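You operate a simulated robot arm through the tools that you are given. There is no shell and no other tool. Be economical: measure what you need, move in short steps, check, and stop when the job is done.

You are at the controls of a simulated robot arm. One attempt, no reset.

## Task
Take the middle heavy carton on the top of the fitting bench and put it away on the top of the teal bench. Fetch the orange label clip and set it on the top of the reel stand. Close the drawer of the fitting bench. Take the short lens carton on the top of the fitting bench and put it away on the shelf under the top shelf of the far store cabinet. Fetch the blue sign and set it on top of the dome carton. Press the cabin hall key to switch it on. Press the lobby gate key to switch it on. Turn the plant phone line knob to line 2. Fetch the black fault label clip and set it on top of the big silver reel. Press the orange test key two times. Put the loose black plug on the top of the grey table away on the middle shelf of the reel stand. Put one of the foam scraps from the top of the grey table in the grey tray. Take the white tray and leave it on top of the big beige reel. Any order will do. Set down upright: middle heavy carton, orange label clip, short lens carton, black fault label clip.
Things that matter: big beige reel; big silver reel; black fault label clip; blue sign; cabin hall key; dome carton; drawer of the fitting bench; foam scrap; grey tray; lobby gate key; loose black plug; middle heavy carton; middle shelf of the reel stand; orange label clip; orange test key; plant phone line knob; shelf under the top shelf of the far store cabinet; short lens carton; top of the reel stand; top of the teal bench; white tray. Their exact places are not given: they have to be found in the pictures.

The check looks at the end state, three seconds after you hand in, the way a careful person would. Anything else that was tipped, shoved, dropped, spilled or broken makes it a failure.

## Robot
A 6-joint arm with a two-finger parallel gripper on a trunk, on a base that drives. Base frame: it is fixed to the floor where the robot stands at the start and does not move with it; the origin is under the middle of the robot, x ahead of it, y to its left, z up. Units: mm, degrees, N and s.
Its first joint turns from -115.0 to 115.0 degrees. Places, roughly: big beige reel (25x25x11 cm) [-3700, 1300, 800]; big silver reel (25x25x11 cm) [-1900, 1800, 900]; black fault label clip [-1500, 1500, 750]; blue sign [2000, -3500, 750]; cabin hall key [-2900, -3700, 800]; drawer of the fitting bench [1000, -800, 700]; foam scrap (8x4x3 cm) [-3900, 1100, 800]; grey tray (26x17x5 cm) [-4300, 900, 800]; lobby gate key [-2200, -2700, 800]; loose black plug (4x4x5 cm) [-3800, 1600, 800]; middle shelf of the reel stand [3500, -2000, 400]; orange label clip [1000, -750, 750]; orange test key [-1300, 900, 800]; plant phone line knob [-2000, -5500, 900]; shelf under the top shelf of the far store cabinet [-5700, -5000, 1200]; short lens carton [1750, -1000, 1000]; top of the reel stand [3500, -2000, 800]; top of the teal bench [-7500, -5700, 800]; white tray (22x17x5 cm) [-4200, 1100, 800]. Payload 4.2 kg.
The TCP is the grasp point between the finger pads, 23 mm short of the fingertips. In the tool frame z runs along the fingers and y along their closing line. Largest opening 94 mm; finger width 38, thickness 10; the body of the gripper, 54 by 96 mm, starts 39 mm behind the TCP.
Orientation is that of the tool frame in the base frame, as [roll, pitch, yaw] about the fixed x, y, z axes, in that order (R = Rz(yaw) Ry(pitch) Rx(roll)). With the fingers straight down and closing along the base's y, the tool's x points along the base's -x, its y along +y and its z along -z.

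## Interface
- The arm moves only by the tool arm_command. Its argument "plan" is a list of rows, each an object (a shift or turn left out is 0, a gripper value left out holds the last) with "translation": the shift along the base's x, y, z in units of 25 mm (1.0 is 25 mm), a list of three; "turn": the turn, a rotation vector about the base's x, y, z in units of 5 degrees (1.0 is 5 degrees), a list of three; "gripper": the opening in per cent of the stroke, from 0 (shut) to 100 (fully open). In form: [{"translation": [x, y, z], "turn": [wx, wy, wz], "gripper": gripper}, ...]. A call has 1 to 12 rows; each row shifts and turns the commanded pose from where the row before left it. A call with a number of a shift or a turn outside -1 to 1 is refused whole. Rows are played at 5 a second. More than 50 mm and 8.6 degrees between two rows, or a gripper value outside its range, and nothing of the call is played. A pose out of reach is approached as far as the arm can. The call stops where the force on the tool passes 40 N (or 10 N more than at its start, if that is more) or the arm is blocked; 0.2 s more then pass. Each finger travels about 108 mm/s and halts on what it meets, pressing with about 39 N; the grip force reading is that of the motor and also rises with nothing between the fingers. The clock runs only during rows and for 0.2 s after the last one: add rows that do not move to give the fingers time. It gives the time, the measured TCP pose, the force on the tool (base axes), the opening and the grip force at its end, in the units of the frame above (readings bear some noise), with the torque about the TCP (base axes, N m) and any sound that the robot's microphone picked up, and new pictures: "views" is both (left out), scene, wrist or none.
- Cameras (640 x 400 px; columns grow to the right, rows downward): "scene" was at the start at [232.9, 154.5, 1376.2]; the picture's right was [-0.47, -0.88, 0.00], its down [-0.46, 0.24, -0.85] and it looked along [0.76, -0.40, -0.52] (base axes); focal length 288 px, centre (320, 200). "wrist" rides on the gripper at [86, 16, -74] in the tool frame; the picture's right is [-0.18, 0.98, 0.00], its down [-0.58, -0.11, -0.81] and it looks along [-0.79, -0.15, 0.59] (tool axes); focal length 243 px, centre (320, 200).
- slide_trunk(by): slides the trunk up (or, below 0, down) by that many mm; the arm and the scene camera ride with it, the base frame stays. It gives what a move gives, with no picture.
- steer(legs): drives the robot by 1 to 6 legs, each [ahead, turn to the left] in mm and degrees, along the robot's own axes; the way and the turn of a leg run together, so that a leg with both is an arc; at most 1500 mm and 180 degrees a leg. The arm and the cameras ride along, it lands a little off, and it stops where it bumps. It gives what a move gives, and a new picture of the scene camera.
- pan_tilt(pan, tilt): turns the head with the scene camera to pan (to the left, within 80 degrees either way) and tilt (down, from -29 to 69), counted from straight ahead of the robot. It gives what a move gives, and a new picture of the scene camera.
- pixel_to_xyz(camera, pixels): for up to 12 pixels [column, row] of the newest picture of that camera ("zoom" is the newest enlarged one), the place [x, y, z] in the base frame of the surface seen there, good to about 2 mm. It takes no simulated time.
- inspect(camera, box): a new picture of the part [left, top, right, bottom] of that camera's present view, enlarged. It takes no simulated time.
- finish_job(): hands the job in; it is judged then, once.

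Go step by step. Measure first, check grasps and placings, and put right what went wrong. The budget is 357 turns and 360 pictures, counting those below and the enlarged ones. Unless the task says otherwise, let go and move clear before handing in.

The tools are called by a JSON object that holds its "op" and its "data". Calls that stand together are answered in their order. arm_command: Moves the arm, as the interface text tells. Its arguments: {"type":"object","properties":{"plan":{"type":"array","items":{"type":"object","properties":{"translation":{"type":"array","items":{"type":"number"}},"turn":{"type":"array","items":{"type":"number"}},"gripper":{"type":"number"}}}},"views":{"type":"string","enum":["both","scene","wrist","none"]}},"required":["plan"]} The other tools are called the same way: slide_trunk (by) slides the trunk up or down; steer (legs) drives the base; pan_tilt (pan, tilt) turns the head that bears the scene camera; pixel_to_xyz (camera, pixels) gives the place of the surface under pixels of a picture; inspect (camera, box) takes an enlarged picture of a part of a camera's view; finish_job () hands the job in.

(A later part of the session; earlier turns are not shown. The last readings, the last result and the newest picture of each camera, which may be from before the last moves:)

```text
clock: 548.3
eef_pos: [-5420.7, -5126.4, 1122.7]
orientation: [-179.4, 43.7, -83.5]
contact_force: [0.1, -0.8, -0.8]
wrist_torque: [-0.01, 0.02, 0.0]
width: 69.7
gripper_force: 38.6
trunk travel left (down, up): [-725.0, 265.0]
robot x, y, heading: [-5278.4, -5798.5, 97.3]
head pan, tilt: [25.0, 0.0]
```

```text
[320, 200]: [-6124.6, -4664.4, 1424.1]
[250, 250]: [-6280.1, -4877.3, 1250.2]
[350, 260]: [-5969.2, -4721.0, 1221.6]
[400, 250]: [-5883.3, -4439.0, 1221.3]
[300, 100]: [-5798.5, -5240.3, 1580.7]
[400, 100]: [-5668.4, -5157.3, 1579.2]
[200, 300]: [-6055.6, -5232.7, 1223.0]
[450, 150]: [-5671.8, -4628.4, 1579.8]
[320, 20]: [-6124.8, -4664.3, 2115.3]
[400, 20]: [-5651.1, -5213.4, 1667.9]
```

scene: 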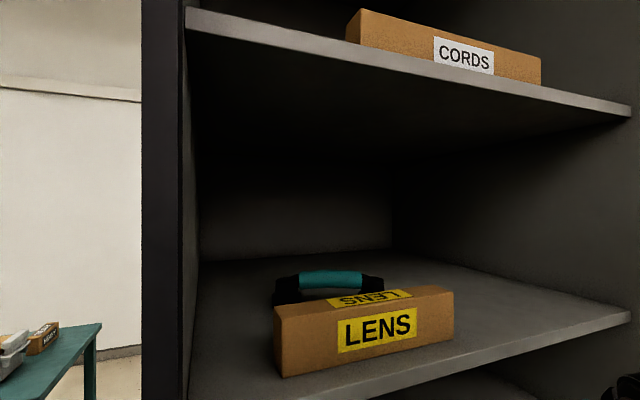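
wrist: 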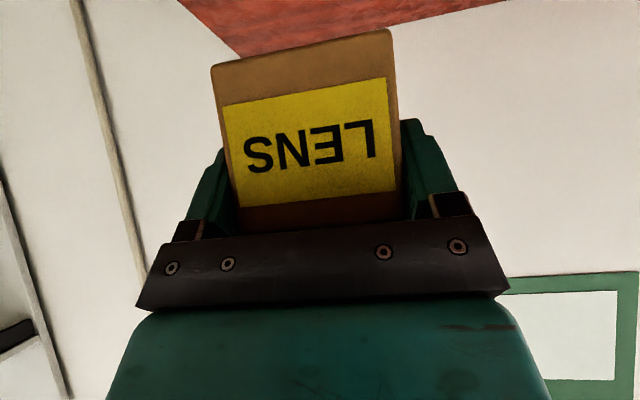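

The LENS shelf is z≈1222 – the one under the top (CORDS) shelf matches z≈1200. Measure the free part at the right and check for a higher shelf.

{"op": "pixel_to_xyz", "data": {"camera": "scene", "pixels": [[453, 345], [480, 350], [540, 310], [600, 315], [560, 290], [625, 315], [284, 375], [192, 395], [452, 300], [470, 285]]}}

{"op": "pan_tilt", "data": {"pan": 20, "tilt": -25}}

```text
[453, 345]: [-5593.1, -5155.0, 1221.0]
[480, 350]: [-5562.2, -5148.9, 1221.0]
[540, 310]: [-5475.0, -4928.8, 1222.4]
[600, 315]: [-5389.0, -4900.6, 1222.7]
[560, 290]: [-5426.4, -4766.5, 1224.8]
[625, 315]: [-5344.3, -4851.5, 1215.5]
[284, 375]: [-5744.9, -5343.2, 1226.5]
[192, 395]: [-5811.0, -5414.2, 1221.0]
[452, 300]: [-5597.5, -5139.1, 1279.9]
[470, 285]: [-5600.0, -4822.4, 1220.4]
```

```text
clock: 549.1
eef_pos: [-5421.3, -5125.7, 1121.9]
orientation: [-179.3, 43.7, -83.5]
contact_force: [0.0, -0.1, -1.3]
wrist_torque: [0.03, 0.01, 0.03]
width: 69.5
gripper_force: 38.9
trunk travel left (down, up): [-725.0, 265.0]
robot x, y, heading: [-5275.2, -5800.1, 97.3]
head pan, tilt: [20.0, -25.0]
```

scene: 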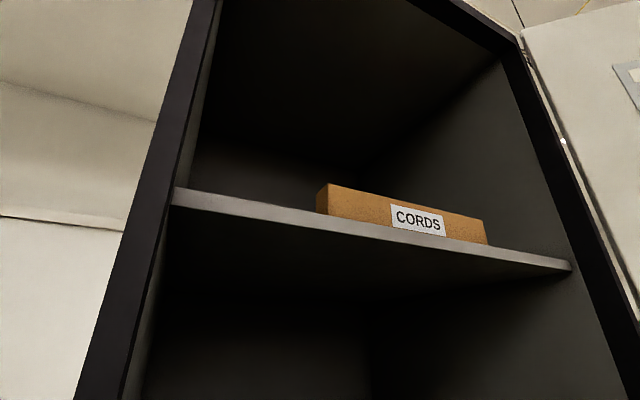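

Top shelf is the CORDS one; target shelf z 1222, free spot P≈(-5530,-4984). Raise the trunk 170, aim and move in.

{"op": "slide_trunk", "data": {"by": 172}}

{"op": "steer", "data": {"legs": [[0, 5.5], [100, 0]]}}

{"op": "pan_tilt", "data": {"pan": 10, "tilt": 15}}

```text
clock: 551.1
eef_pos: [-5420.9, -5126.2, 1294.5]
orientation: [-179.3, 43.8, -83.5]
contact_force: [0.5, 0.3, 0.1]
wrist_torque: [0.0, -0.01, 0.0]
width: 69.5
gripper_force: 38.9
trunk travel left (down, up): [-897.0, 93.0]
robot x, y, heading: [-5282.5, -5800.2, 97.2]
head pan, tilt: [20.0, -25.0]
```

```text
clock: 552.8
eef_pos: [-5504.7, -5043.1, 1294.9]
orientation: [-179.3, 43.7, -78.3]
contact_force: [-0.6, -0.5, -0.8]
wrist_torque: [-0.01, -0.01, 0.04]
width: 69.6
gripper_force: 38.7
trunk travel left (down, up): [-897.0, 93.0]
robot x, y, heading: [-5301.9, -5700.3, 102.5]
head pan, tilt: [20.0, -25.0]
```

scene: 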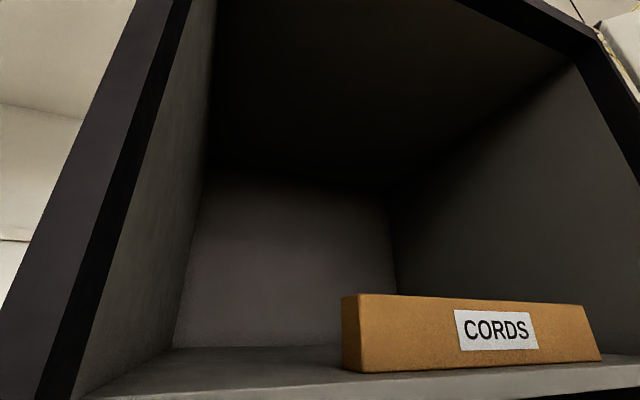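

```text
clock: 553.8
eef_pos: [-5504.8, -5040.5, 1294.9]
orientation: [-179.2, 43.8, -78.4]
contact_force: [-0.6, -0.6, -0.5]
wrist_torque: [0.05, -0.01, -0.01]
width: 69.7
gripper_force: 38.8
trunk travel left (down, up): [-897.0, 93.0]
robot x, y, heading: [-5304.6, -5701.2, 102.8]
head pan, tilt: [10.0, 15.0]
```

scene: 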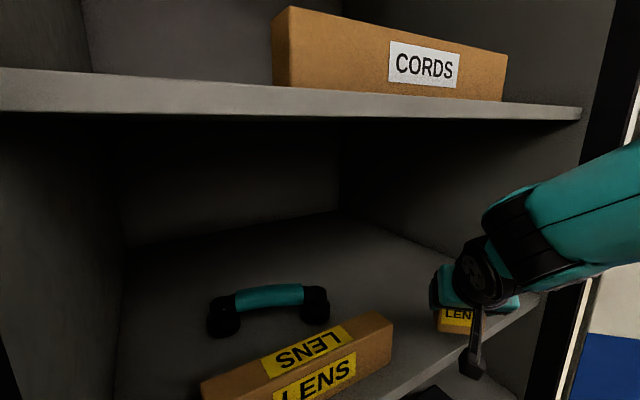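

Carton is over the shelf front. Extend ~70 mm in, then lower.

{"op": "arm_command", "data": {"plan": [{"translation": [-0.36, 0.88, 0]}, {"translation": [-0.36, 0.88, 0]}, {"translation": [-0.36, 0.88, 0]}, {"translation": [0, 0, -0.5]}, {"translation": [0, 0, -0.3]}, {"translation": [0, 0, -0.1]}], "views": "both"}}

```text
clock: 555.2
eef_pos: [-5531.5, -4977.4, 1273.0]
orientation: [-179.3, 43.8, -78.2]
contact_force: [0.6, 0.6, 3.4]
wrist_torque: [0.1, 0.16, 0.01]
width: 69.5
gripper_force: 38.6
trunk travel left (down, up): [-897.0, 93.0]
robot x, y, heading: [-5300.6, -5702.8, 102.5]
head pan, tilt: [10.0, 15.0]
```

scene: 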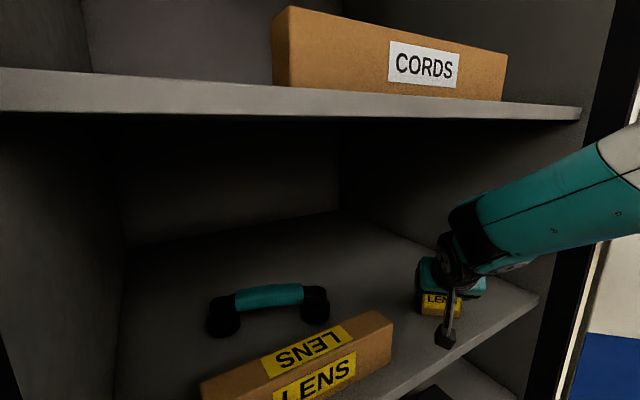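
wrist: 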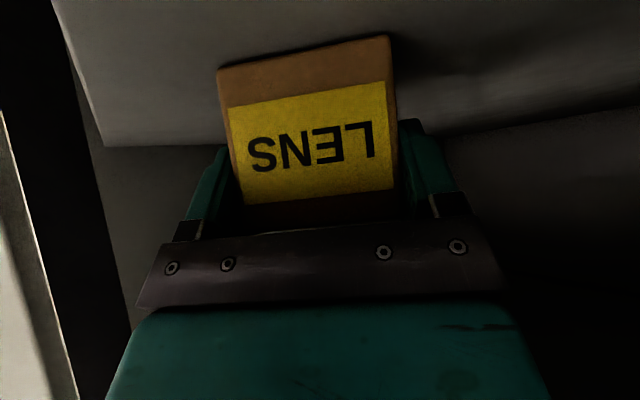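

Contact (3.4 N). Lower 1 mm more, release, withdraw along the tool axis.

{"op": "arm_command", "data": {"plan": [{"translation": [0, 0, -0.04]}, {"gripper": 85}, {"gripper": 95}, {"gripper": 95}, {"translation": [0.14, -0.66, 0.72]}, {"translation": [0.14, -0.66, 0.72]}, {"translation": [0.14, -0.66, 0.72]}, {"translation": [0.14, -0.66, 0.72]}, {"translation": [0.2, -0.9, 0]}, {"translation": [0.2, -0.9, 0]}], "views": "scene"}}

```text
clock: 557.4
eef_pos: [-5508.5, -5090.2, 1342.2]
orientation: [-179.3, 43.7, -78.3]
contact_force: [-0.1, -0.6, -0.8]
wrist_torque: [-0.01, 0.0, 0.02]
width: 89.5
gripper_force: 0.0
trunk travel left (down, up): [-897.0, 93.0]
robot x, y, heading: [-5299.7, -5704.2, 102.8]
head pan, tilt: [10.0, 15.0]
```

scene: 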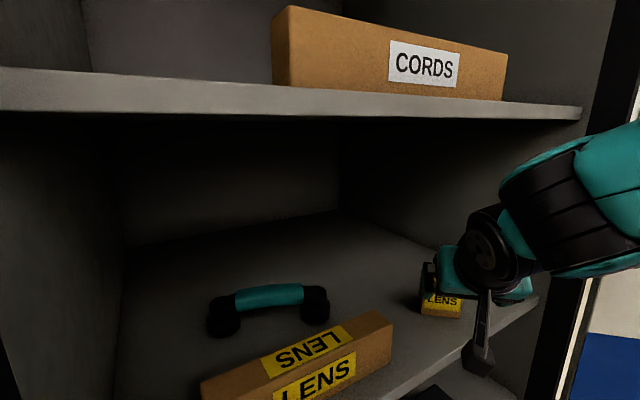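

Back the robot 200 and verify the carton stands.

{"op": "steer", "data": {"legs": [[-200, 0]]}}

{"op": "slide_trunk", "data": {"by": -172}}

```text
clock: 559.0
eef_pos: [-5462.4, -5286.9, 1343.1]
orientation: [-179.4, 43.7, -78.6]
contact_force: [0.6, 0.3, 0.0]
wrist_torque: [0.0, 0.0, 0.01]
width: 89.1
gripper_force: 0.0
trunk travel left (down, up): [-897.0, 93.0]
robot x, y, heading: [-5258.5, -5899.8, 102.3]
head pan, tilt: [10.0, 15.0]
```

scene: 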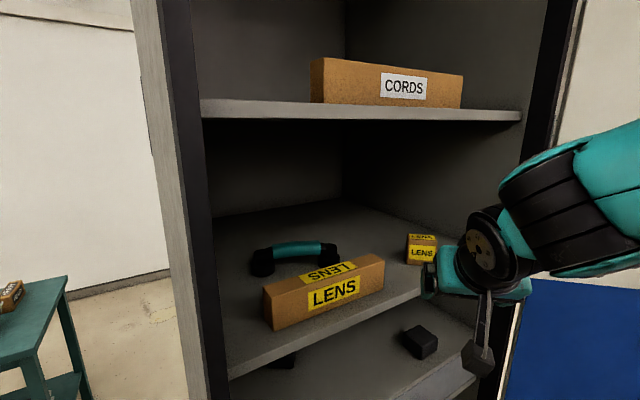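

```text
clock: 561.0
eef_pos: [-5461.0, -5287.7, 1171.1]
orientation: [-179.3, 43.8, -78.6]
contact_force: [0.3, -0.2, -0.2]
wrist_torque: [-0.01, -0.02, -0.01]
width: 89.5
gripper_force: 0.2
trunk travel left (down, up): [-725.0, 265.0]
robot x, y, heading: [-5254.2, -5899.2, 102.2]
head pan, tilt: [10.0, 15.0]
```

The short lens carton stands on the right shelf. Now drive back: left aisle, then to the green bench / grey table area.

{"op": "steer", "data": {"legs": [[0, -27], [-650, 0], [0, 124], [0, 124.7], [1340, 0]]}}

```text
clock: 582.1
eef_pos: [-3855.0, -7666.0, 1171.4]
orientation: [-179.3, 43.9, 139.8]
contact_force: [-0.3, 0.3, 0.3]
wrist_torque: [0.0, 0.01, -0.02]
width: 89.3
gripper_force: 0.1
trunk travel left (down, up): [-725.0, 265.0]
robot x, y, heading: [-4394.6, -7315.0, -39.9]
head pan, tilt: [10.0, 15.0]
stopped in leg 5: the robot was blocked; the commanded pose is now the measured one
```

scene: 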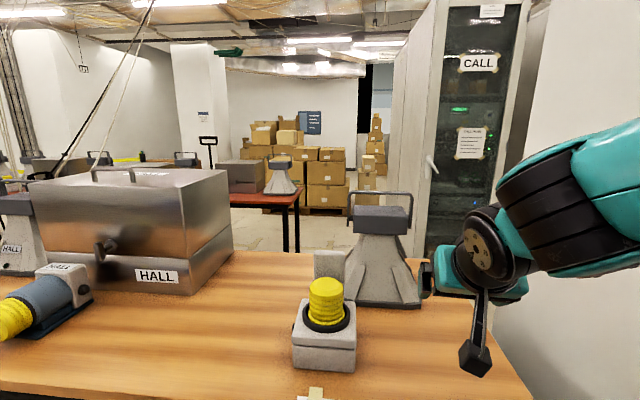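

The arm came up against the HALL table end/pillar. Back off straight.

{"op": "steer", "data": {"legs": [[-250, 0]]}}

{"op": "pan_tilt", "data": {"pan": 5, "tilt": 22}}

```text
clock: 583.9
eef_pos: [-4045.7, -7506.5, 1170.5]
orientation: [-179.3, 43.8, 139.8]
contact_force: [0.7, -0.2, 0.3]
wrist_torque: [0.02, 0.01, 0.01]
width: 89.2
gripper_force: 0.1
trunk travel left (down, up): [-725.0, 265.0]
robot x, y, heading: [-4585.6, -7151.8, -40.0]
head pan, tilt: [10.0, 15.0]
```

scene: 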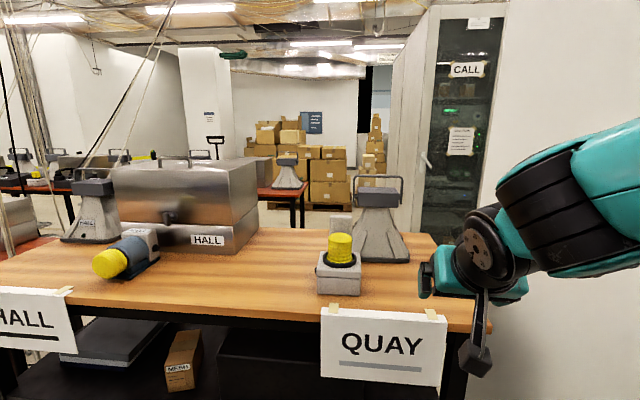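

```text
clock: 584.6
eef_pos: [-4046.4, -7508.2, 1170.9]
orientation: [-179.4, 43.8, 139.8]
contact_force: [0.3, 0.4, -0.5]
wrist_torque: [0.01, 0.01, -0.04]
width: 89.1
gripper_force: 0.1
trunk travel left (down, up): [-725.0, 265.0]
robot x, y, heading: [-4594.4, -7154.7, -39.7]
head pan, tilt: [5.0, 22.0]
```

scene: 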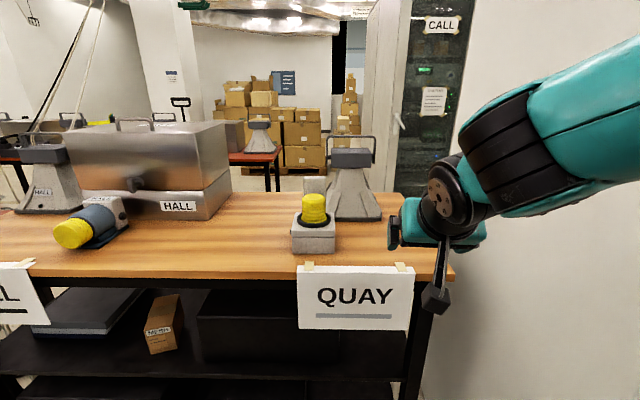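

Objects there look undisturbed. Turn up the aisle with a slight right bias, then drive up.

{"op": "steer", "data": {"legs": [[0, 65.4], [420, 0], [0, 26], [1500, 0], [1500, 0], [1500, 0]]}}

{"op": "steer", "data": {"legs": [[1500, 0], [1100, 0], [0, 90]]}}

```text
clock: 612.3
eef_pos: [-905.3, -3065.7, 1170.8]
orientation: [-179.3, 43.9, -132.8]
contact_force: [0.2, 0.0, 0.1]
wrist_torque: [0.01, 0.0, 0.0]
width: 89.2
gripper_force: 0.0
trunk travel left (down, up): [-725.0, 265.0]
robot x, y, heading: [-1281.4, -3590.9, 47.6]
head pan, tilt: [5.0, 22.0]
```

scene: 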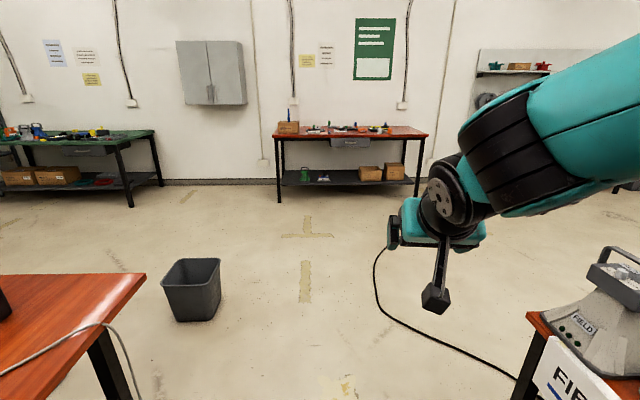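

```text
clock: 628.7
eef_pos: [-60.6, -1308.7, 1171.6]
orientation: [-179.3, 43.7, -42.2]
contact_force: [-0.1, -0.7, 0.1]
wrist_torque: [-0.02, -0.02, -0.02]
width: 89.2
gripper_force: 0.1
trunk travel left (down, up): [-725.0, 265.0]
robot x, y, heading: [470.2, -1682.3, 138.0]
head pan, tilt: [5.0, 22.0]
```

scene: 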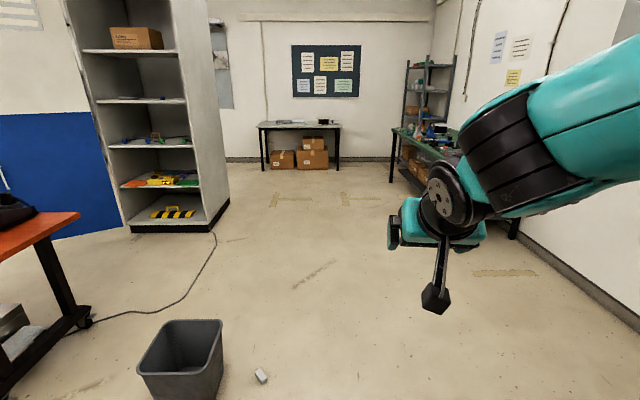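

Drive along to in front of the green bench (u≈-2060) and face it.

{"op": "steer", "data": {"legs": [[1500, 0], [1450, 0], [0, -84]]}}

{"op": "pan_tilt", "data": {"pan": 20, "tilt": 28}}

```text
clock: 646.5
eef_pos: [-1341.4, 881.7, 1170.6]
orientation: [-179.5, 43.8, -127.8]
contact_force: [0.6, 0.2, 0.0]
wrist_torque: [0.01, -0.02, 0.0]
width: 89.4
gripper_force: 0.0
trunk travel left (down, up): [-725.0, 265.0]
robot x, y, heading: [-1673.9, 325.3, 52.6]
head pan, tilt: [5.0, 22.0]
```

scene: 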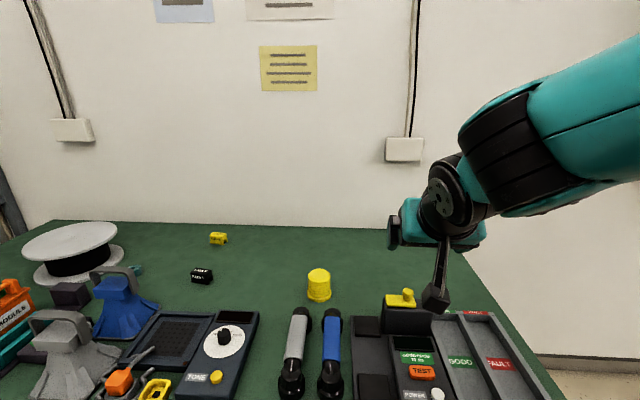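

```text
clock: 647.2
eef_pos: [-1342.2, 881.1, 1171.8]
orientation: [-179.4, 43.9, -127.9]
contact_force: [-0.7, -0.6, -0.6]
wrist_torque: [-0.03, 0.01, 0.0]
width: 89.1
gripper_force: 0.1
trunk travel left (down, up): [-725.0, 265.0]
robot x, y, heading: [-1672.6, 326.4, 52.6]
head pan, tilt: [20.0, 28.0]
```

scene: 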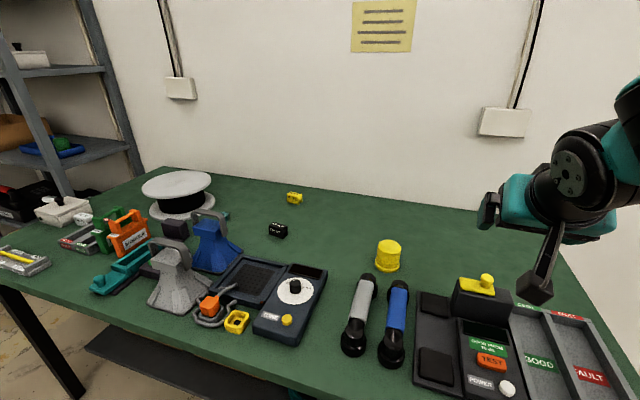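

Silver reel (178,190), black clip (278,230), orange TEST key (492,360). Zoom and measure.

{"op": "inspect", "data": {"camera": "scene", "box": [130, 160, 330, 285]}}

{"op": "inspect", "data": {"camera": "scene", "box": [410, 270, 570, 400]}}

{"op": "pixel_to_xyz", "data": {"camera": "scene", "pixels": [[491, 360], [483, 357], [500, 362], [488, 345], [478, 380], [278, 227], [278, 234], [145, 185], [210, 182], [178, 178], [180, 195], [507, 388]]}}

```text
3.20 times, centred on (230, 222) of scene
```

zoom: 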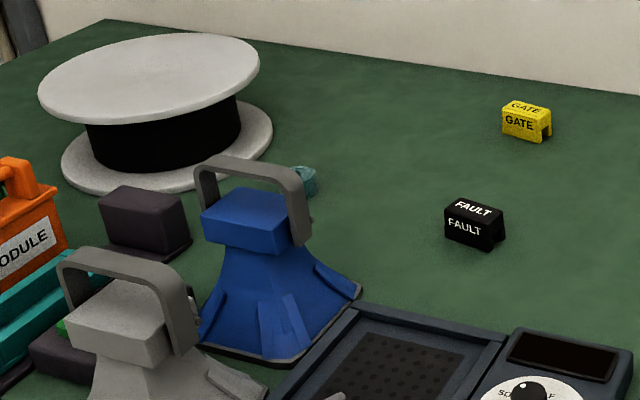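

```text
3.08 times, centred on (490, 335) of scene
```

zoom: 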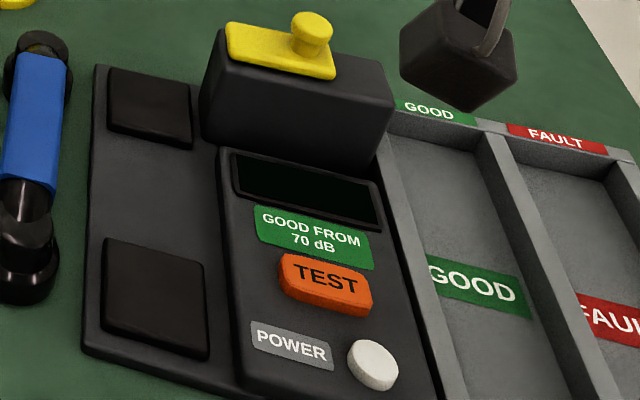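

```text
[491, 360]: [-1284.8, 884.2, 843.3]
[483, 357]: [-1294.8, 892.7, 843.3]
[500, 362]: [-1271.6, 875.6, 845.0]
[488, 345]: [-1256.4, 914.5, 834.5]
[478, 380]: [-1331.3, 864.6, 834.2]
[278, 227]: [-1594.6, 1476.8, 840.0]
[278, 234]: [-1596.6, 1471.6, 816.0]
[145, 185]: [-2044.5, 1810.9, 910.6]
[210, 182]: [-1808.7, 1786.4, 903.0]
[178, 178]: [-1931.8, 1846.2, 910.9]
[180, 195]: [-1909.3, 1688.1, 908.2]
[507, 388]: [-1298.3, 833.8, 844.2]
```

TEST key at (-1285,884,844), top flat. Untilt, close the fingers and come above it.

{"op": "arm_command", "data": {"plan": [{"translation": [0.25, 0.013, -0.6], "turn": [-0.787, 0.578, 0], "gripper": 0}, {"translation": [0.25, 0.013, -0.6], "turn": [-0.787, 0.578, 0]}, {"translation": [0.25, 0.013, -0.6], "turn": [-0.787, 0.578, 0]}, {"translation": [0.25, 0.013, -0.6], "turn": [-0.787, 0.578, 0]}, {"translation": [0.25, 0.013, -0.8], "turn": [-0.787, 0.578, 0]}, {"translation": [0.25, 0.013, -0.8], "turn": [-0.787, 0.578, 0]}, {"translation": [0.25, 0.013, -0.8], "turn": [-0.787, 0.578, 0]}, {"translation": [0.25, 0.013, -1], "turn": [-0.787, 0.578, 0]}, {"translation": [0.25, 0.013, -1], "turn": [-0.787, 0.578, 0]}, {"translation": [0, 0, -1]}, {"translation": [0, 0, -1]}, {"translation": [0, 0, -1]}], "views": "wrist"}}

```text
clock: 649.8
eef_pos: [-1285.1, 882.9, 926.7]
orientation: [-178.3, -0.1, -127.5]
contact_force: [0.1, -1.2, 0.3]
wrist_torque: [0.01, -0.03, 0.03]
width: 0.2
gripper_force: 39.7
trunk travel left (down, up): [-725.0, 265.0]
robot x, y, heading: [-1672.5, 325.2, 52.6]
head pan, tilt: [20.0, 28.0]
```

wrist: 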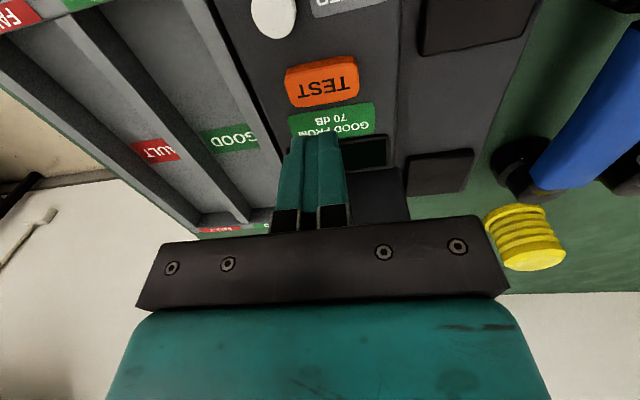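

Lower and press the first time.

{"op": "arm_command", "data": {"plan": [{"translation": [0, 0, -1]}, {"translation": [0, 0, -1]}, {"translation": [0, 0, -0.25]}, {"translation": [0, 0, -0.12]}, {"translation": [0, 0, -0.12]}], "views": "wrist"}}

```text
clock: 651.0
eef_pos: [-1287.0, 884.1, 863.6]
orientation: [-178.2, -0.2, -127.3]
contact_force: [-0.8, 0.8, 0.5]
wrist_torque: [0.01, 0.0, 0.0]
width: 0.0
gripper_force: 39.1
trunk travel left (down, up): [-725.0, 265.0]
robot x, y, heading: [-1670.6, 326.6, 52.6]
head pan, tilt: [20.0, 28.0]
```

wrist: 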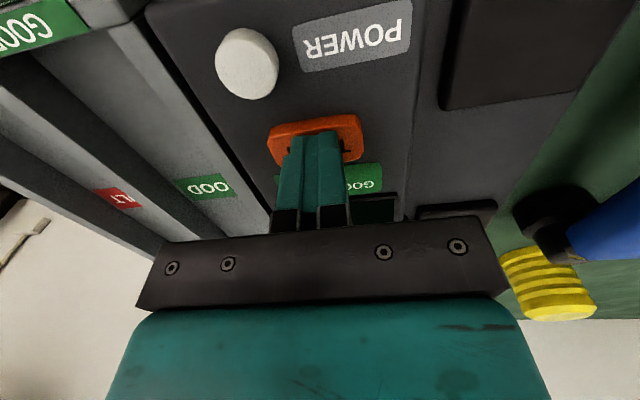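

No contact yet; continue in 2 mm steps.

{"op": "arm_command", "data": {"plan": [{"translation": [0, 0, -0.08]}, {"translation": [0, 0, -0.08]}, {"translation": [0, 0, -0.08]}], "views": "none"}}

```text
clock: 651.8
eef_pos: [-1287.3, 883.5, 858.9]
orientation: [-178.3, -0.1, -127.4]
contact_force: [-2.6, 0.0, 5.5]
wrist_torque: [0.03, 0.03, 0.01]
width: 0.0
gripper_force: 38.7
trunk travel left (down, up): [-725.0, 265.0]
robot x, y, heading: [-1670.4, 323.2, 52.6]
head pan, tilt: [20.0, 28.0]
heard: click
```

One click. Lift 15 mm, then press again to the same depth.

{"op": "arm_command", "data": {"plan": [{"translation": [0, 0, 0.3]}, {"translation": [0, 0, 0.3]}, {}, {}], "views": "scene"}}

{"op": "arm_command", "data": {"plan": [{"translation": [0, 0, -0.3]}, {"translation": [0, 0, -0.22]}, {"translation": [0, 0, -0.1]}], "views": "none"}}

```text
clock: 652.8
eef_pos: [-1285.5, 882.8, 873.1]
orientation: [-178.3, -0.2, -127.4]
contact_force: [-0.2, -0.6, 0.2]
wrist_torque: [-0.01, 0.01, -0.01]
width: 0.0
gripper_force: 39.1
trunk travel left (down, up): [-725.0, 265.0]
robot x, y, heading: [-1671.4, 322.7, 52.6]
head pan, tilt: [20.0, 28.0]
```

scene: 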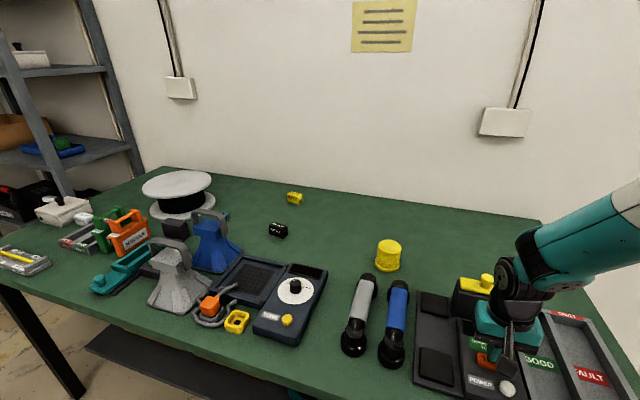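

```text
clock: 653.6
eef_pos: [-1286.6, 883.4, 857.7]
orientation: [-178.3, -0.1, -127.4]
contact_force: [-0.4, -4.2, 10.1]
wrist_torque: [-0.04, 0.05, -0.04]
width: 0.1
gripper_force: 39.1
trunk travel left (down, up): [-725.0, 265.0]
robot x, y, heading: [-1671.9, 323.6, 52.4]
head pan, tilt: [20.0, 28.0]
heard: click
```

Second click done. Raise, and measure the bench's front edge and the clip's axis.

{"op": "arm_command", "data": {"plan": [{"translation": [0, 0, 1]}, {"translation": [0, 0, 1]}, {"translation": [0, 0, 1]}, {"translation": [0, 0, 1]}, {"translation": [0, 0, 1]}, {"translation": [0, 0, 1]}, {"translation": [0, 0, 1]}, {"translation": [0, 0, 1]}, {"translation": [0, 0, 1]}], "views": "none"}}

{"op": "pixel_to_xyz", "data": {"camera": "scene", "pixels": [[100, 312], [200, 347], [8, 282], [300, 180], [160, 240], [212, 245], [150, 285]]}}

```text
clock: 655.6
eef_pos: [-1286.7, 883.7, 1082.6]
orientation: [-178.2, -0.1, -127.3]
contact_force: [0.1, 0.3, 0.3]
wrist_torque: [0.0, 0.03, -0.01]
width: 0.0
gripper_force: 38.6
trunk travel left (down, up): [-725.0, 265.0]
robot x, y, heading: [-1675.8, 321.9, 52.4]
head pan, tilt: [20.0, 28.0]
```

```text
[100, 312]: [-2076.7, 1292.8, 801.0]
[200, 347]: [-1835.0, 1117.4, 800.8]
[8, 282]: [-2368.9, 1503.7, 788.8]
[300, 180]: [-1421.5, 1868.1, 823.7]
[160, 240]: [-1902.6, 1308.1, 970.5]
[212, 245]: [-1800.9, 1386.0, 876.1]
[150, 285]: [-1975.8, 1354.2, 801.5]
```

Bench edge at v≈-126, top z 801. Move left to u≈-2850 and close in.

{"op": "steer", "data": {"legs": [[0, 91.3], [820, 0], [0, -90], [190, 0]]}}

{"op": "pan_tilt", "data": {"pan": 0, "tilt": 35}}

```text
clock: 668.9
eef_pos: [-1852.0, 1556.5, 1081.9]
orientation: [-178.3, -0.1, -125.7]
contact_force: [0.3, -0.8, 0.1]
wrist_torque: [-0.02, 0.0, 0.0]
width: 0.3
gripper_force: 39.1
trunk travel left (down, up): [-725.0, 265.0]
robot x, y, heading: [-2220.4, 986.3, 54.3]
head pan, tilt: [20.0, 28.0]
```

scene: 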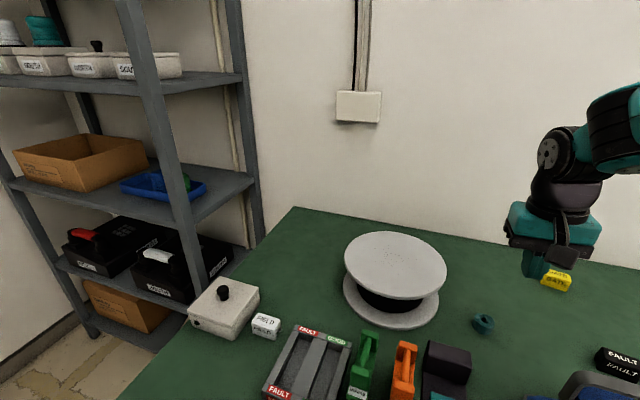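

```text
clock: 669.7
eef_pos: [-1852.1, 1556.0, 1082.6]
orientation: [-178.2, -0.1, -125.7]
contact_force: [-0.1, -0.4, -0.1]
wrist_torque: [0.03, -0.01, -0.02]
width: 0.2
gripper_force: 39.3
trunk travel left (down, up): [-725.0, 265.0]
robot x, y, heading: [-2221.7, 985.6, 54.2]
head pan, tilt: [0.0, 35.0]
```

scene: 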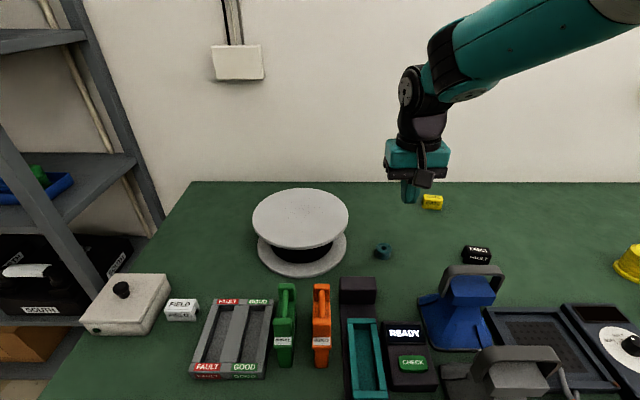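

Measure the FAULT clip (477,252) and the reel top.

{"op": "inspect", "data": {"camera": "scene", "box": [445, 235, 509, 275]}}

{"op": "pixel_to_xyz", "data": {"camera": "zoom", "pixels": [[195, 165], [445, 175], [440, 125], [190, 115], [320, 145], [200, 250], [430, 270]]}}

{"op": "pixel_to_xyz", "data": {"camera": "scene", "pixels": [[257, 218], [345, 215], [300, 192], [300, 244], [300, 218]]}}

```text
10.00 times, centred on (477, 255) of scene
```

zoom: 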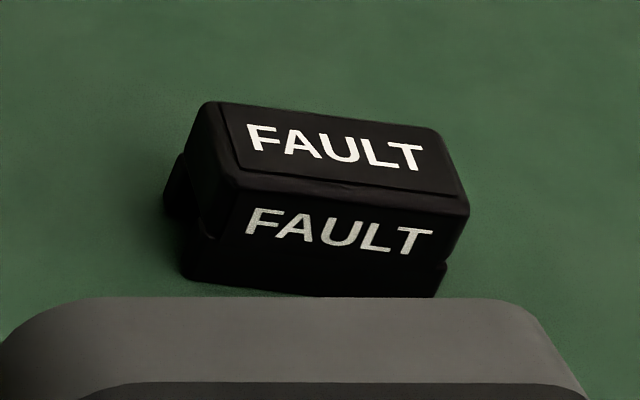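

```text
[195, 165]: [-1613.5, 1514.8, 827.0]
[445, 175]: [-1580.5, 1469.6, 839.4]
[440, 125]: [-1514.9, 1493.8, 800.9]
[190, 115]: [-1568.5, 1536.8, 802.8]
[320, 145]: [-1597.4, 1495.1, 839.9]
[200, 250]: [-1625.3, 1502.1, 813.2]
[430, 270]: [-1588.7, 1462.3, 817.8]
```

```text
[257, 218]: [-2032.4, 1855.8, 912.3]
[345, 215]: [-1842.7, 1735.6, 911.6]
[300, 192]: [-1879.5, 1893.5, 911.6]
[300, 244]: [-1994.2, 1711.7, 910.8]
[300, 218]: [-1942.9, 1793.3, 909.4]
```

{"op": "pixel_to_xyz", "data": {"camera": "zoom", "pixels": [[235, 172], [455, 195], [222, 112], [425, 135], [330, 150], [232, 230], [440, 250]]}}

```text
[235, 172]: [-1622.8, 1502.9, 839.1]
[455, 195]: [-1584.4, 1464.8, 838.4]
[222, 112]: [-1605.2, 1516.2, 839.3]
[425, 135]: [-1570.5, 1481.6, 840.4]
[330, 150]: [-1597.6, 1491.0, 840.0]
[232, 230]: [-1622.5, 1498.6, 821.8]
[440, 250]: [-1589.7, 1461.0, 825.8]
```

Check the blue horn handle's position next to the clip.

{"op": "pixel_to_xyz", "data": {"camera": "scene", "pixels": [[470, 269], [500, 272], [445, 278], [503, 290], [475, 290]]}}

{"op": "arm_command", "data": {"plan": [{"translation": [0.93, -0.24, 0], "turn": [0.1, 0.14, -0.19], "gripper": 100}, {"translation": [0.93, -0.24, 0], "turn": [0.11, 0.15, -0.19]}, {"translation": [0.93, -0.24, 0], "turn": [0, 0, -0.19]}, {"translation": [0.93, -0.24, 0], "turn": [0, 0, -0.19]}, {"translation": [0.93, -0.24, 0], "turn": [0, 0, -0.19]}, {"translation": [0.93, -0.24, 0], "turn": [0, 0, -0.19]}, {"translation": [0.93, -0.24, 0], "turn": [0, 0, -0.19]}, {"translation": [0.93, -0.24, 0], "turn": [0, 0, -0.19]}, {"translation": [0.93, -0.24, 0], "turn": [0, 0, -0.19]}, {"translation": [0.93, -0.24, 0], "turn": [0, 0, -0.19]}, {"translation": [0.9, -0.24, 0]}], "views": "wrist"}}

```text
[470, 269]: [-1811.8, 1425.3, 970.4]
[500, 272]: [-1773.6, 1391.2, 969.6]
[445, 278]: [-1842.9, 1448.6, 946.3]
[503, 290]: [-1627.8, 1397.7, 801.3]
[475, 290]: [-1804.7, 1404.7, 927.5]
```

```text
clock: 672.1
eef_pos: [-1596.7, 1490.7, 1084.0]
orientation: [179.9, -0.2, -135.0]
contact_force: [-0.6, -0.4, 1.5]
wrist_torque: [0.02, 0.0, 0.02]
width: 93.8
gripper_force: 0.0
trunk travel left (down, up): [-725.0, 265.0]
robot x, y, heading: [-2221.7, 982.2, 54.4]
head pan, tilt: [0.0, 35.0]
```

wrist: 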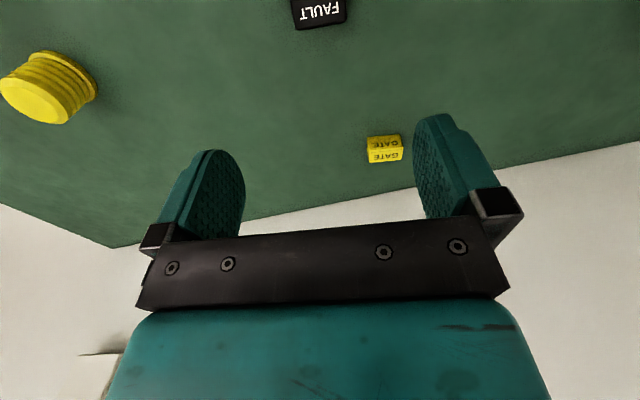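

Descend to the clip and grip.

{"op": "arm_command", "data": {"plan": [{"translation": [0, 0, -1]}, {"translation": [0, 0, -1]}, {"translation": [0, 0, -1]}, {"translation": [0, 0, -1]}, {"translation": [0, 0, -1]}, {"translation": [0, 0, -1]}, {"translation": [0, 0, -1]}, {"translation": [0, 0, -1]}], "views": "wrist"}}

{"op": "arm_command", "data": {"plan": [{"translation": [0, 0, -1]}, {"translation": [0, 0, -1]}, {"translation": [0, 0, -0.24]}, {"gripper": 20}, {"gripper": 20}, {"gripper": 20}, {"gripper": 20}], "views": "wrist"}}

```text
clock: 673.9
eef_pos: [-1596.4, 1488.5, 882.5]
orientation: [180.0, -0.2, -135.2]
contact_force: [-0.9, 0.3, -0.2]
wrist_torque: [0.0, -0.01, 0.04]
width: 94.0
gripper_force: 0.1
trunk travel left (down, up): [-725.0, 265.0]
robot x, y, heading: [-2222.2, 985.3, 54.3]
head pan, tilt: [0.0, 35.0]
```

wrist: 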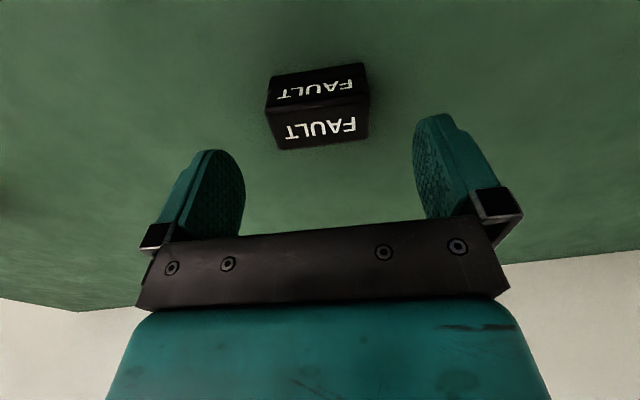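

```text
clock: 675.5
eef_pos: [-1598.0, 1490.3, 827.3]
orientation: [179.9, -0.2, -135.2]
contact_force: [0.3, 0.0, -0.9]
wrist_torque: [-0.01, -0.02, 0.01]
width: 59.1
gripper_force: 38.5
trunk travel left (down, up): [-725.0, 265.0]
robot x, y, heading: [-2218.3, 984.8, 54.7]
head pan, tilt: [0.0, 35.0]
```

wrist: 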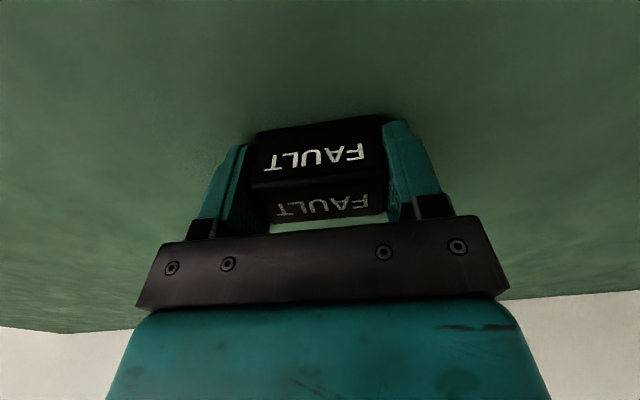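

Gripped at 59 mm. Lift and carry to the reel.

{"op": "arm_command", "data": {"plan": [{"translation": [0, 0, 1]}, {"translation": [0, 0, 1]}, {"translation": [0, 0, 1]}, {"translation": [0, 0, 1]}, {"translation": [0, 0, 1]}, {"translation": [0, 0, 1]}, {"translation": [0, 0, 1]}, {"translation": [-0.965, 0.693, 0.5]}, {"translation": [-0.965, 0.693, 0]}, {"translation": [-0.965, 0.693, 0]}, {"translation": [-0.965, 0.693, 0]}, {"translation": [-0.965, 0.693, 0]}], "views": "none"}}

{"op": "arm_command", "data": {"plan": [{"translation": [-0.965, 0.693, 0]}, {"translation": [-0.965, 0.693, 0]}, {"translation": [-0.965, 0.693, 0]}, {"translation": [-0.965, 0.693, 0]}, {"translation": [-0.965, 0.693, 0]}, {"translation": [-0.965, 0.693, 0]}, {"translation": [-0.965, 0.693, 0]}, {"translation": [-0.965, 0.693, 0]}, {"translation": [-0.965, 0.693, 0]}, {"translation": [-0.965, 0.693, 0]}], "views": "both"}}

```text
clock: 678.1
eef_pos: [-1717.2, 1576.0, 1016.0]
orientation: [179.9, -0.2, -135.3]
contact_force: [0.6, 0.3, 0.1]
wrist_torque: [0.03, 0.02, 0.01]
width: 59.5
gripper_force: 39.2
trunk travel left (down, up): [-725.0, 265.0]
robot x, y, heading: [-2220.6, 987.0, 54.1]
head pan, tilt: [0.0, 35.0]
```

```text
clock: 680.3
eef_pos: [-1958.8, 1749.5, 1013.2]
orientation: [179.9, -0.2, -135.1]
contact_force: [0.4, 0.6, -0.4]
wrist_torque: [0.0, 0.06, -0.04]
width: 59.1
gripper_force: 39.0
trunk travel left (down, up): [-725.0, 265.0]
robot x, y, heading: [-2222.2, 989.4, 54.3]
head pan, tilt: [0.0, 35.0]
```

scene: 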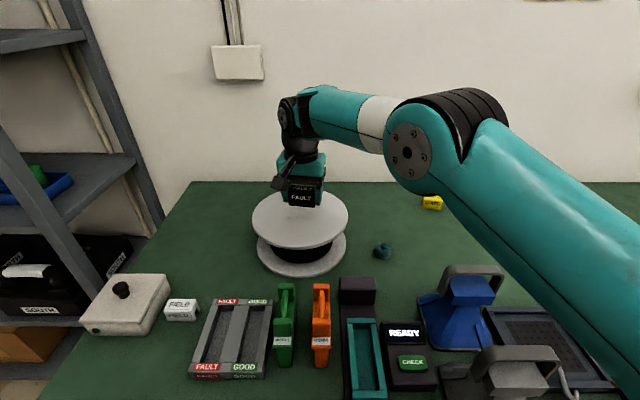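
wrist: 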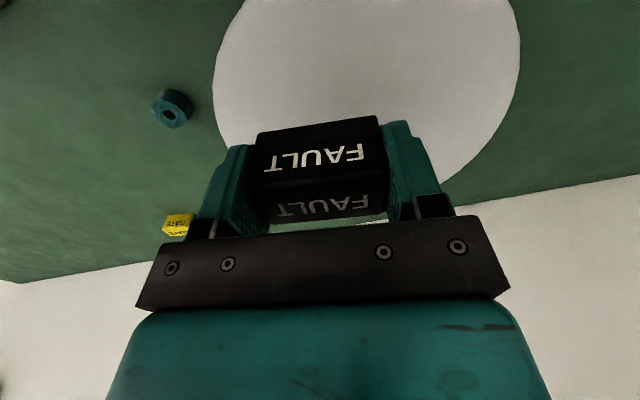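

Lower to z≈938 and release gently.

{"op": "arm_command", "data": {"plan": [{"translation": [0, 0, -1]}, {"translation": [0, 0, -1]}, {"translation": [0, 0, -0.8]}, {"translation": [0, 0, -0.16]}, {"gripper": 85}, {"gripper": 85}, {}], "views": "wrist"}}

{"op": "arm_command", "data": {"plan": [{"translation": [0, 0, 1]}, {"translation": [0, 0, 1]}, {"translation": [0, 0, 1]}, {"translation": [0, 0, 1]}, {"translation": [0, 0, 1]}, {"translation": [0, 0, 1]}], "views": "scene"}}

```text
clock: 681.9
eef_pos: [-1959.3, 1748.4, 941.2]
orientation: [-179.9, -0.2, -135.2]
contact_force: [-0.5, 0.1, -0.1]
wrist_torque: [-0.01, -0.02, -0.02]
width: 80.1
gripper_force: 0.1
trunk travel left (down, up): [-725.0, 265.0]
robot x, y, heading: [-2225.3, 990.0, 54.6]
head pan, tilt: [0.0, 35.0]
```

wrist: 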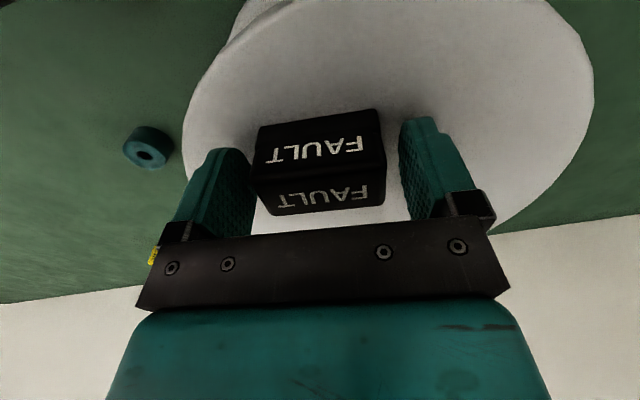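

```text
clock: 683.3
eef_pos: [-1957.8, 1751.4, 1088.3]
orientation: [-180.0, -0.2, -135.1]
contact_force: [0.7, 0.2, -0.1]
wrist_torque: [-0.01, 0.0, 0.0]
width: 80.0
gripper_force: 0.0
trunk travel left (down, up): [-725.0, 265.0]
robot x, y, heading: [-2220.7, 989.2, 54.2]
head pan, tilt: [0.0, 35.0]
```

scene: 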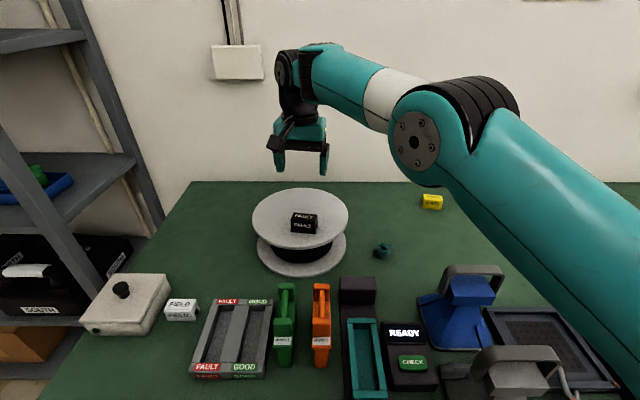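

FAULT clip rests on the silver reel. Retract the arm, back off and go to the grey table at the far wall.

{"op": "arm_command", "data": {"plan": [{"translation": [-0.33, -0.94, 0]}, {"translation": [-0.33, -0.94, 0]}, {"translation": [-0.33, -0.94, 0]}, {"translation": [-0.33, -0.94, 0]}, {"translation": [-0.33, -0.94, 0]}, {"translation": [-0.33, -0.94, 0]}, {"translation": [-0.33, -0.94, 0]}, {"translation": [-0.33, -0.94, 0]}, {"translation": [-0.33, -0.94, 0]}, {"translation": [-0.33, -0.94, 0]}], "views": "none"}}

{"op": "steer", "data": {"legs": [[-350, 0], [0, 130], [600, 0], [0, -40]]}}

{"op": "pan_tilt", "data": {"pan": 0, "tilt": 25}}

```text
clock: 685.5
eef_pos: [-2042.5, 1514.9, 1091.4]
orientation: [179.9, -0.3, -135.2]
contact_force: [1.1, 0.4, 0.6]
wrist_torque: [0.0, 0.02, -0.02]
width: 79.9
gripper_force: 0.0
trunk travel left (down, up): [-725.0, 265.0]
robot x, y, heading: [-2219.4, 991.7, 54.4]
head pan, tilt: [0.0, 35.0]
```

```text
clock: 698.1
eef_pos: [-3552.7, 798.1, 1091.0]
orientation: [179.9, -0.2, -43.1]
contact_force: [0.1, -0.4, -0.5]
wrist_torque: [0.02, 0.0, 0.02]
width: 80.0
gripper_force: 0.1
trunk travel left (down, up): [-725.0, 265.0]
robot x, y, heading: [-3016.8, 640.0, 146.4]
head pan, tilt: [0.0, 35.0]
```

scene: 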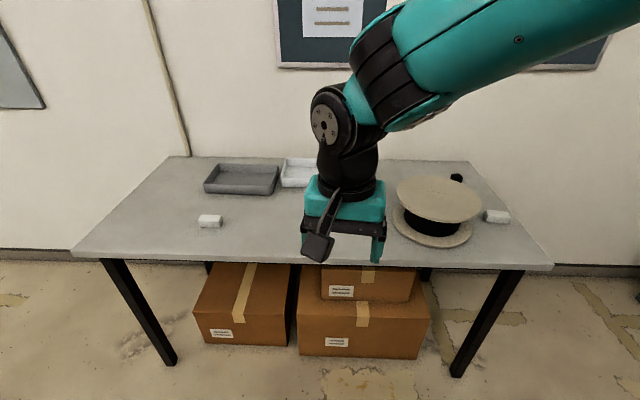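

```text
clock: 698.8
eef_pos: [-3552.3, 797.6, 1091.0]
orientation: [179.9, -0.2, -43.1]
contact_force: [-0.2, -0.2, -0.5]
wrist_torque: [-0.03, -0.03, 0.02]
width: 79.8
gripper_force: 0.1
trunk travel left (down, up): [-725.0, 265.0]
robot x, y, heading: [-3019.5, 635.3, 146.1]
head pan, tilt: [0.0, 25.0]
```

scene: 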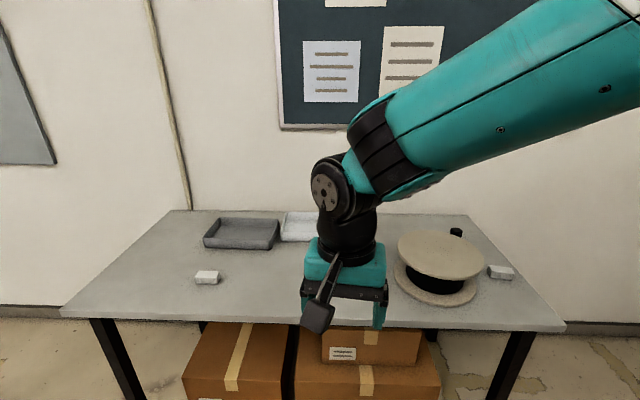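

Grey tray (240,233), white tray behind the arm, foam scraps (207,277) and (500,272), beige reel (440,265), plug (456,232). Measure.

{"op": "pixel_to_xyz", "data": {"camera": "scene", "pixels": [[207, 274], [197, 277], [218, 277], [240, 240], [205, 240], [277, 247], [456, 232], [500, 268], [440, 255], [403, 258], [478, 258], [300, 235]]}}

{"op": "inspect", "data": {"camera": "scene", "box": [180, 200, 340, 300]}}

{"op": "inspect", "data": {"camera": "scene", "box": [380, 210, 540, 310]}}

```text
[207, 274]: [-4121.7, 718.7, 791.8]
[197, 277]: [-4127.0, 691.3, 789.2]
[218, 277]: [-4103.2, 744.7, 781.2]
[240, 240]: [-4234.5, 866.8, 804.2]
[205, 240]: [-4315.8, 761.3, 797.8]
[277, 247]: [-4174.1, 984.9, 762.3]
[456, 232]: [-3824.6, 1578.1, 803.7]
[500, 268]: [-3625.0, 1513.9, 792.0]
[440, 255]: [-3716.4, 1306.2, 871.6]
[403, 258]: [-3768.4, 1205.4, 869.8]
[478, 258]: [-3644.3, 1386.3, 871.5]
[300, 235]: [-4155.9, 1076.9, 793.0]
```

```text
4.00 times, centred on (260, 250) of scene
```

zoom: 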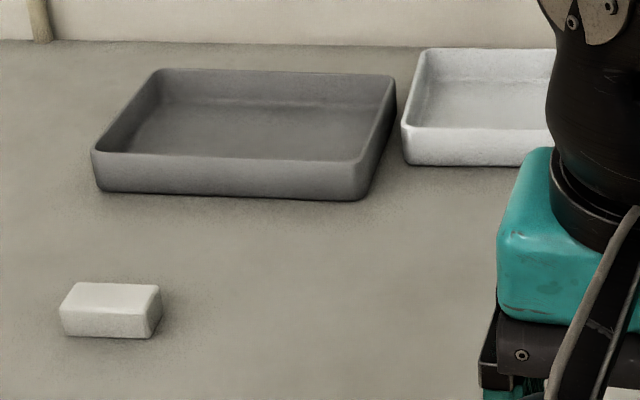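

```text
4.00 times, centred on (460, 260) of scene
```

zoom: 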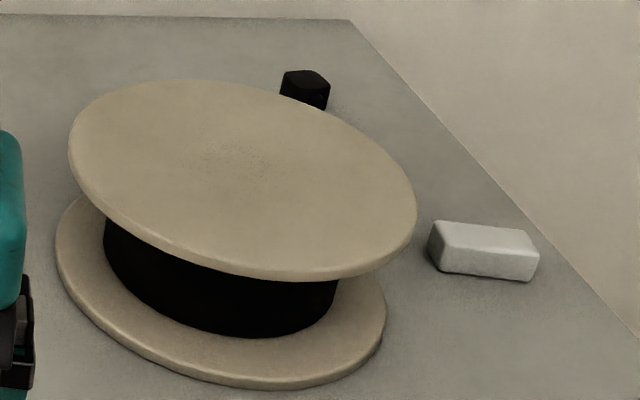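

Table top z≈761. Move to face the foam/tray side.

{"op": "steer", "data": {"legs": [[0, 49], [540, 0], [0, -51.5]]}}

{"op": "pan_tilt", "data": {"pan": 5, "tilt": 40}}

```text
clock: 706.4
eef_pos: [-4058.8, 693.0, 1090.6]
orientation: [-180.0, -0.2, -46.3]
contact_force: [-0.7, 0.2, 0.3]
wrist_torque: [-0.03, 0.05, 0.02]
width: 79.9
gripper_force: 0.0
trunk travel left (down, up): [-725.0, 265.0]
robot x, y, heading: [-3536.7, 499.1, 143.0]
head pan, tilt: [0.0, 25.0]
```

scene: 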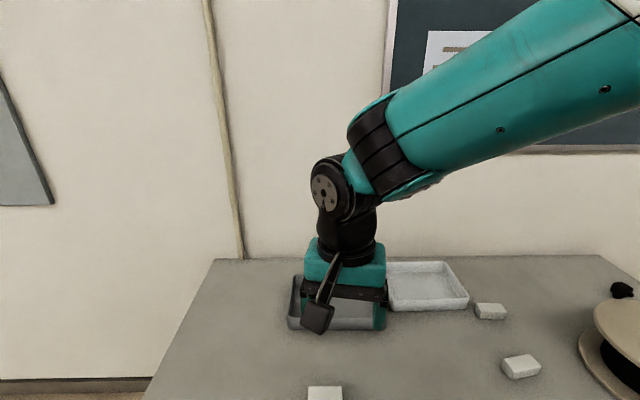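

```text
clock: 707.2
eef_pos: [-4059.3, 693.4, 1090.8]
orientation: [179.9, -0.1, -46.4]
contact_force: [0.7, -0.3, -0.4]
wrist_torque: [0.0, 0.0, -0.03]
width: 79.9
gripper_force: 0.1
trunk travel left (down, up): [-725.0, 265.0]
robot x, y, heading: [-3537.0, 500.2, 142.9]
head pan, tilt: [5.0, 40.0]
```

scene: 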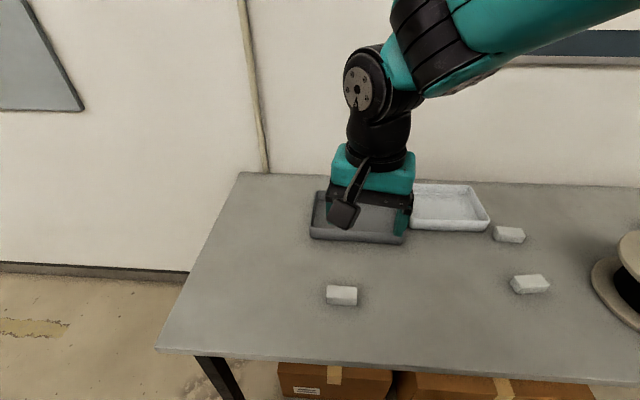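

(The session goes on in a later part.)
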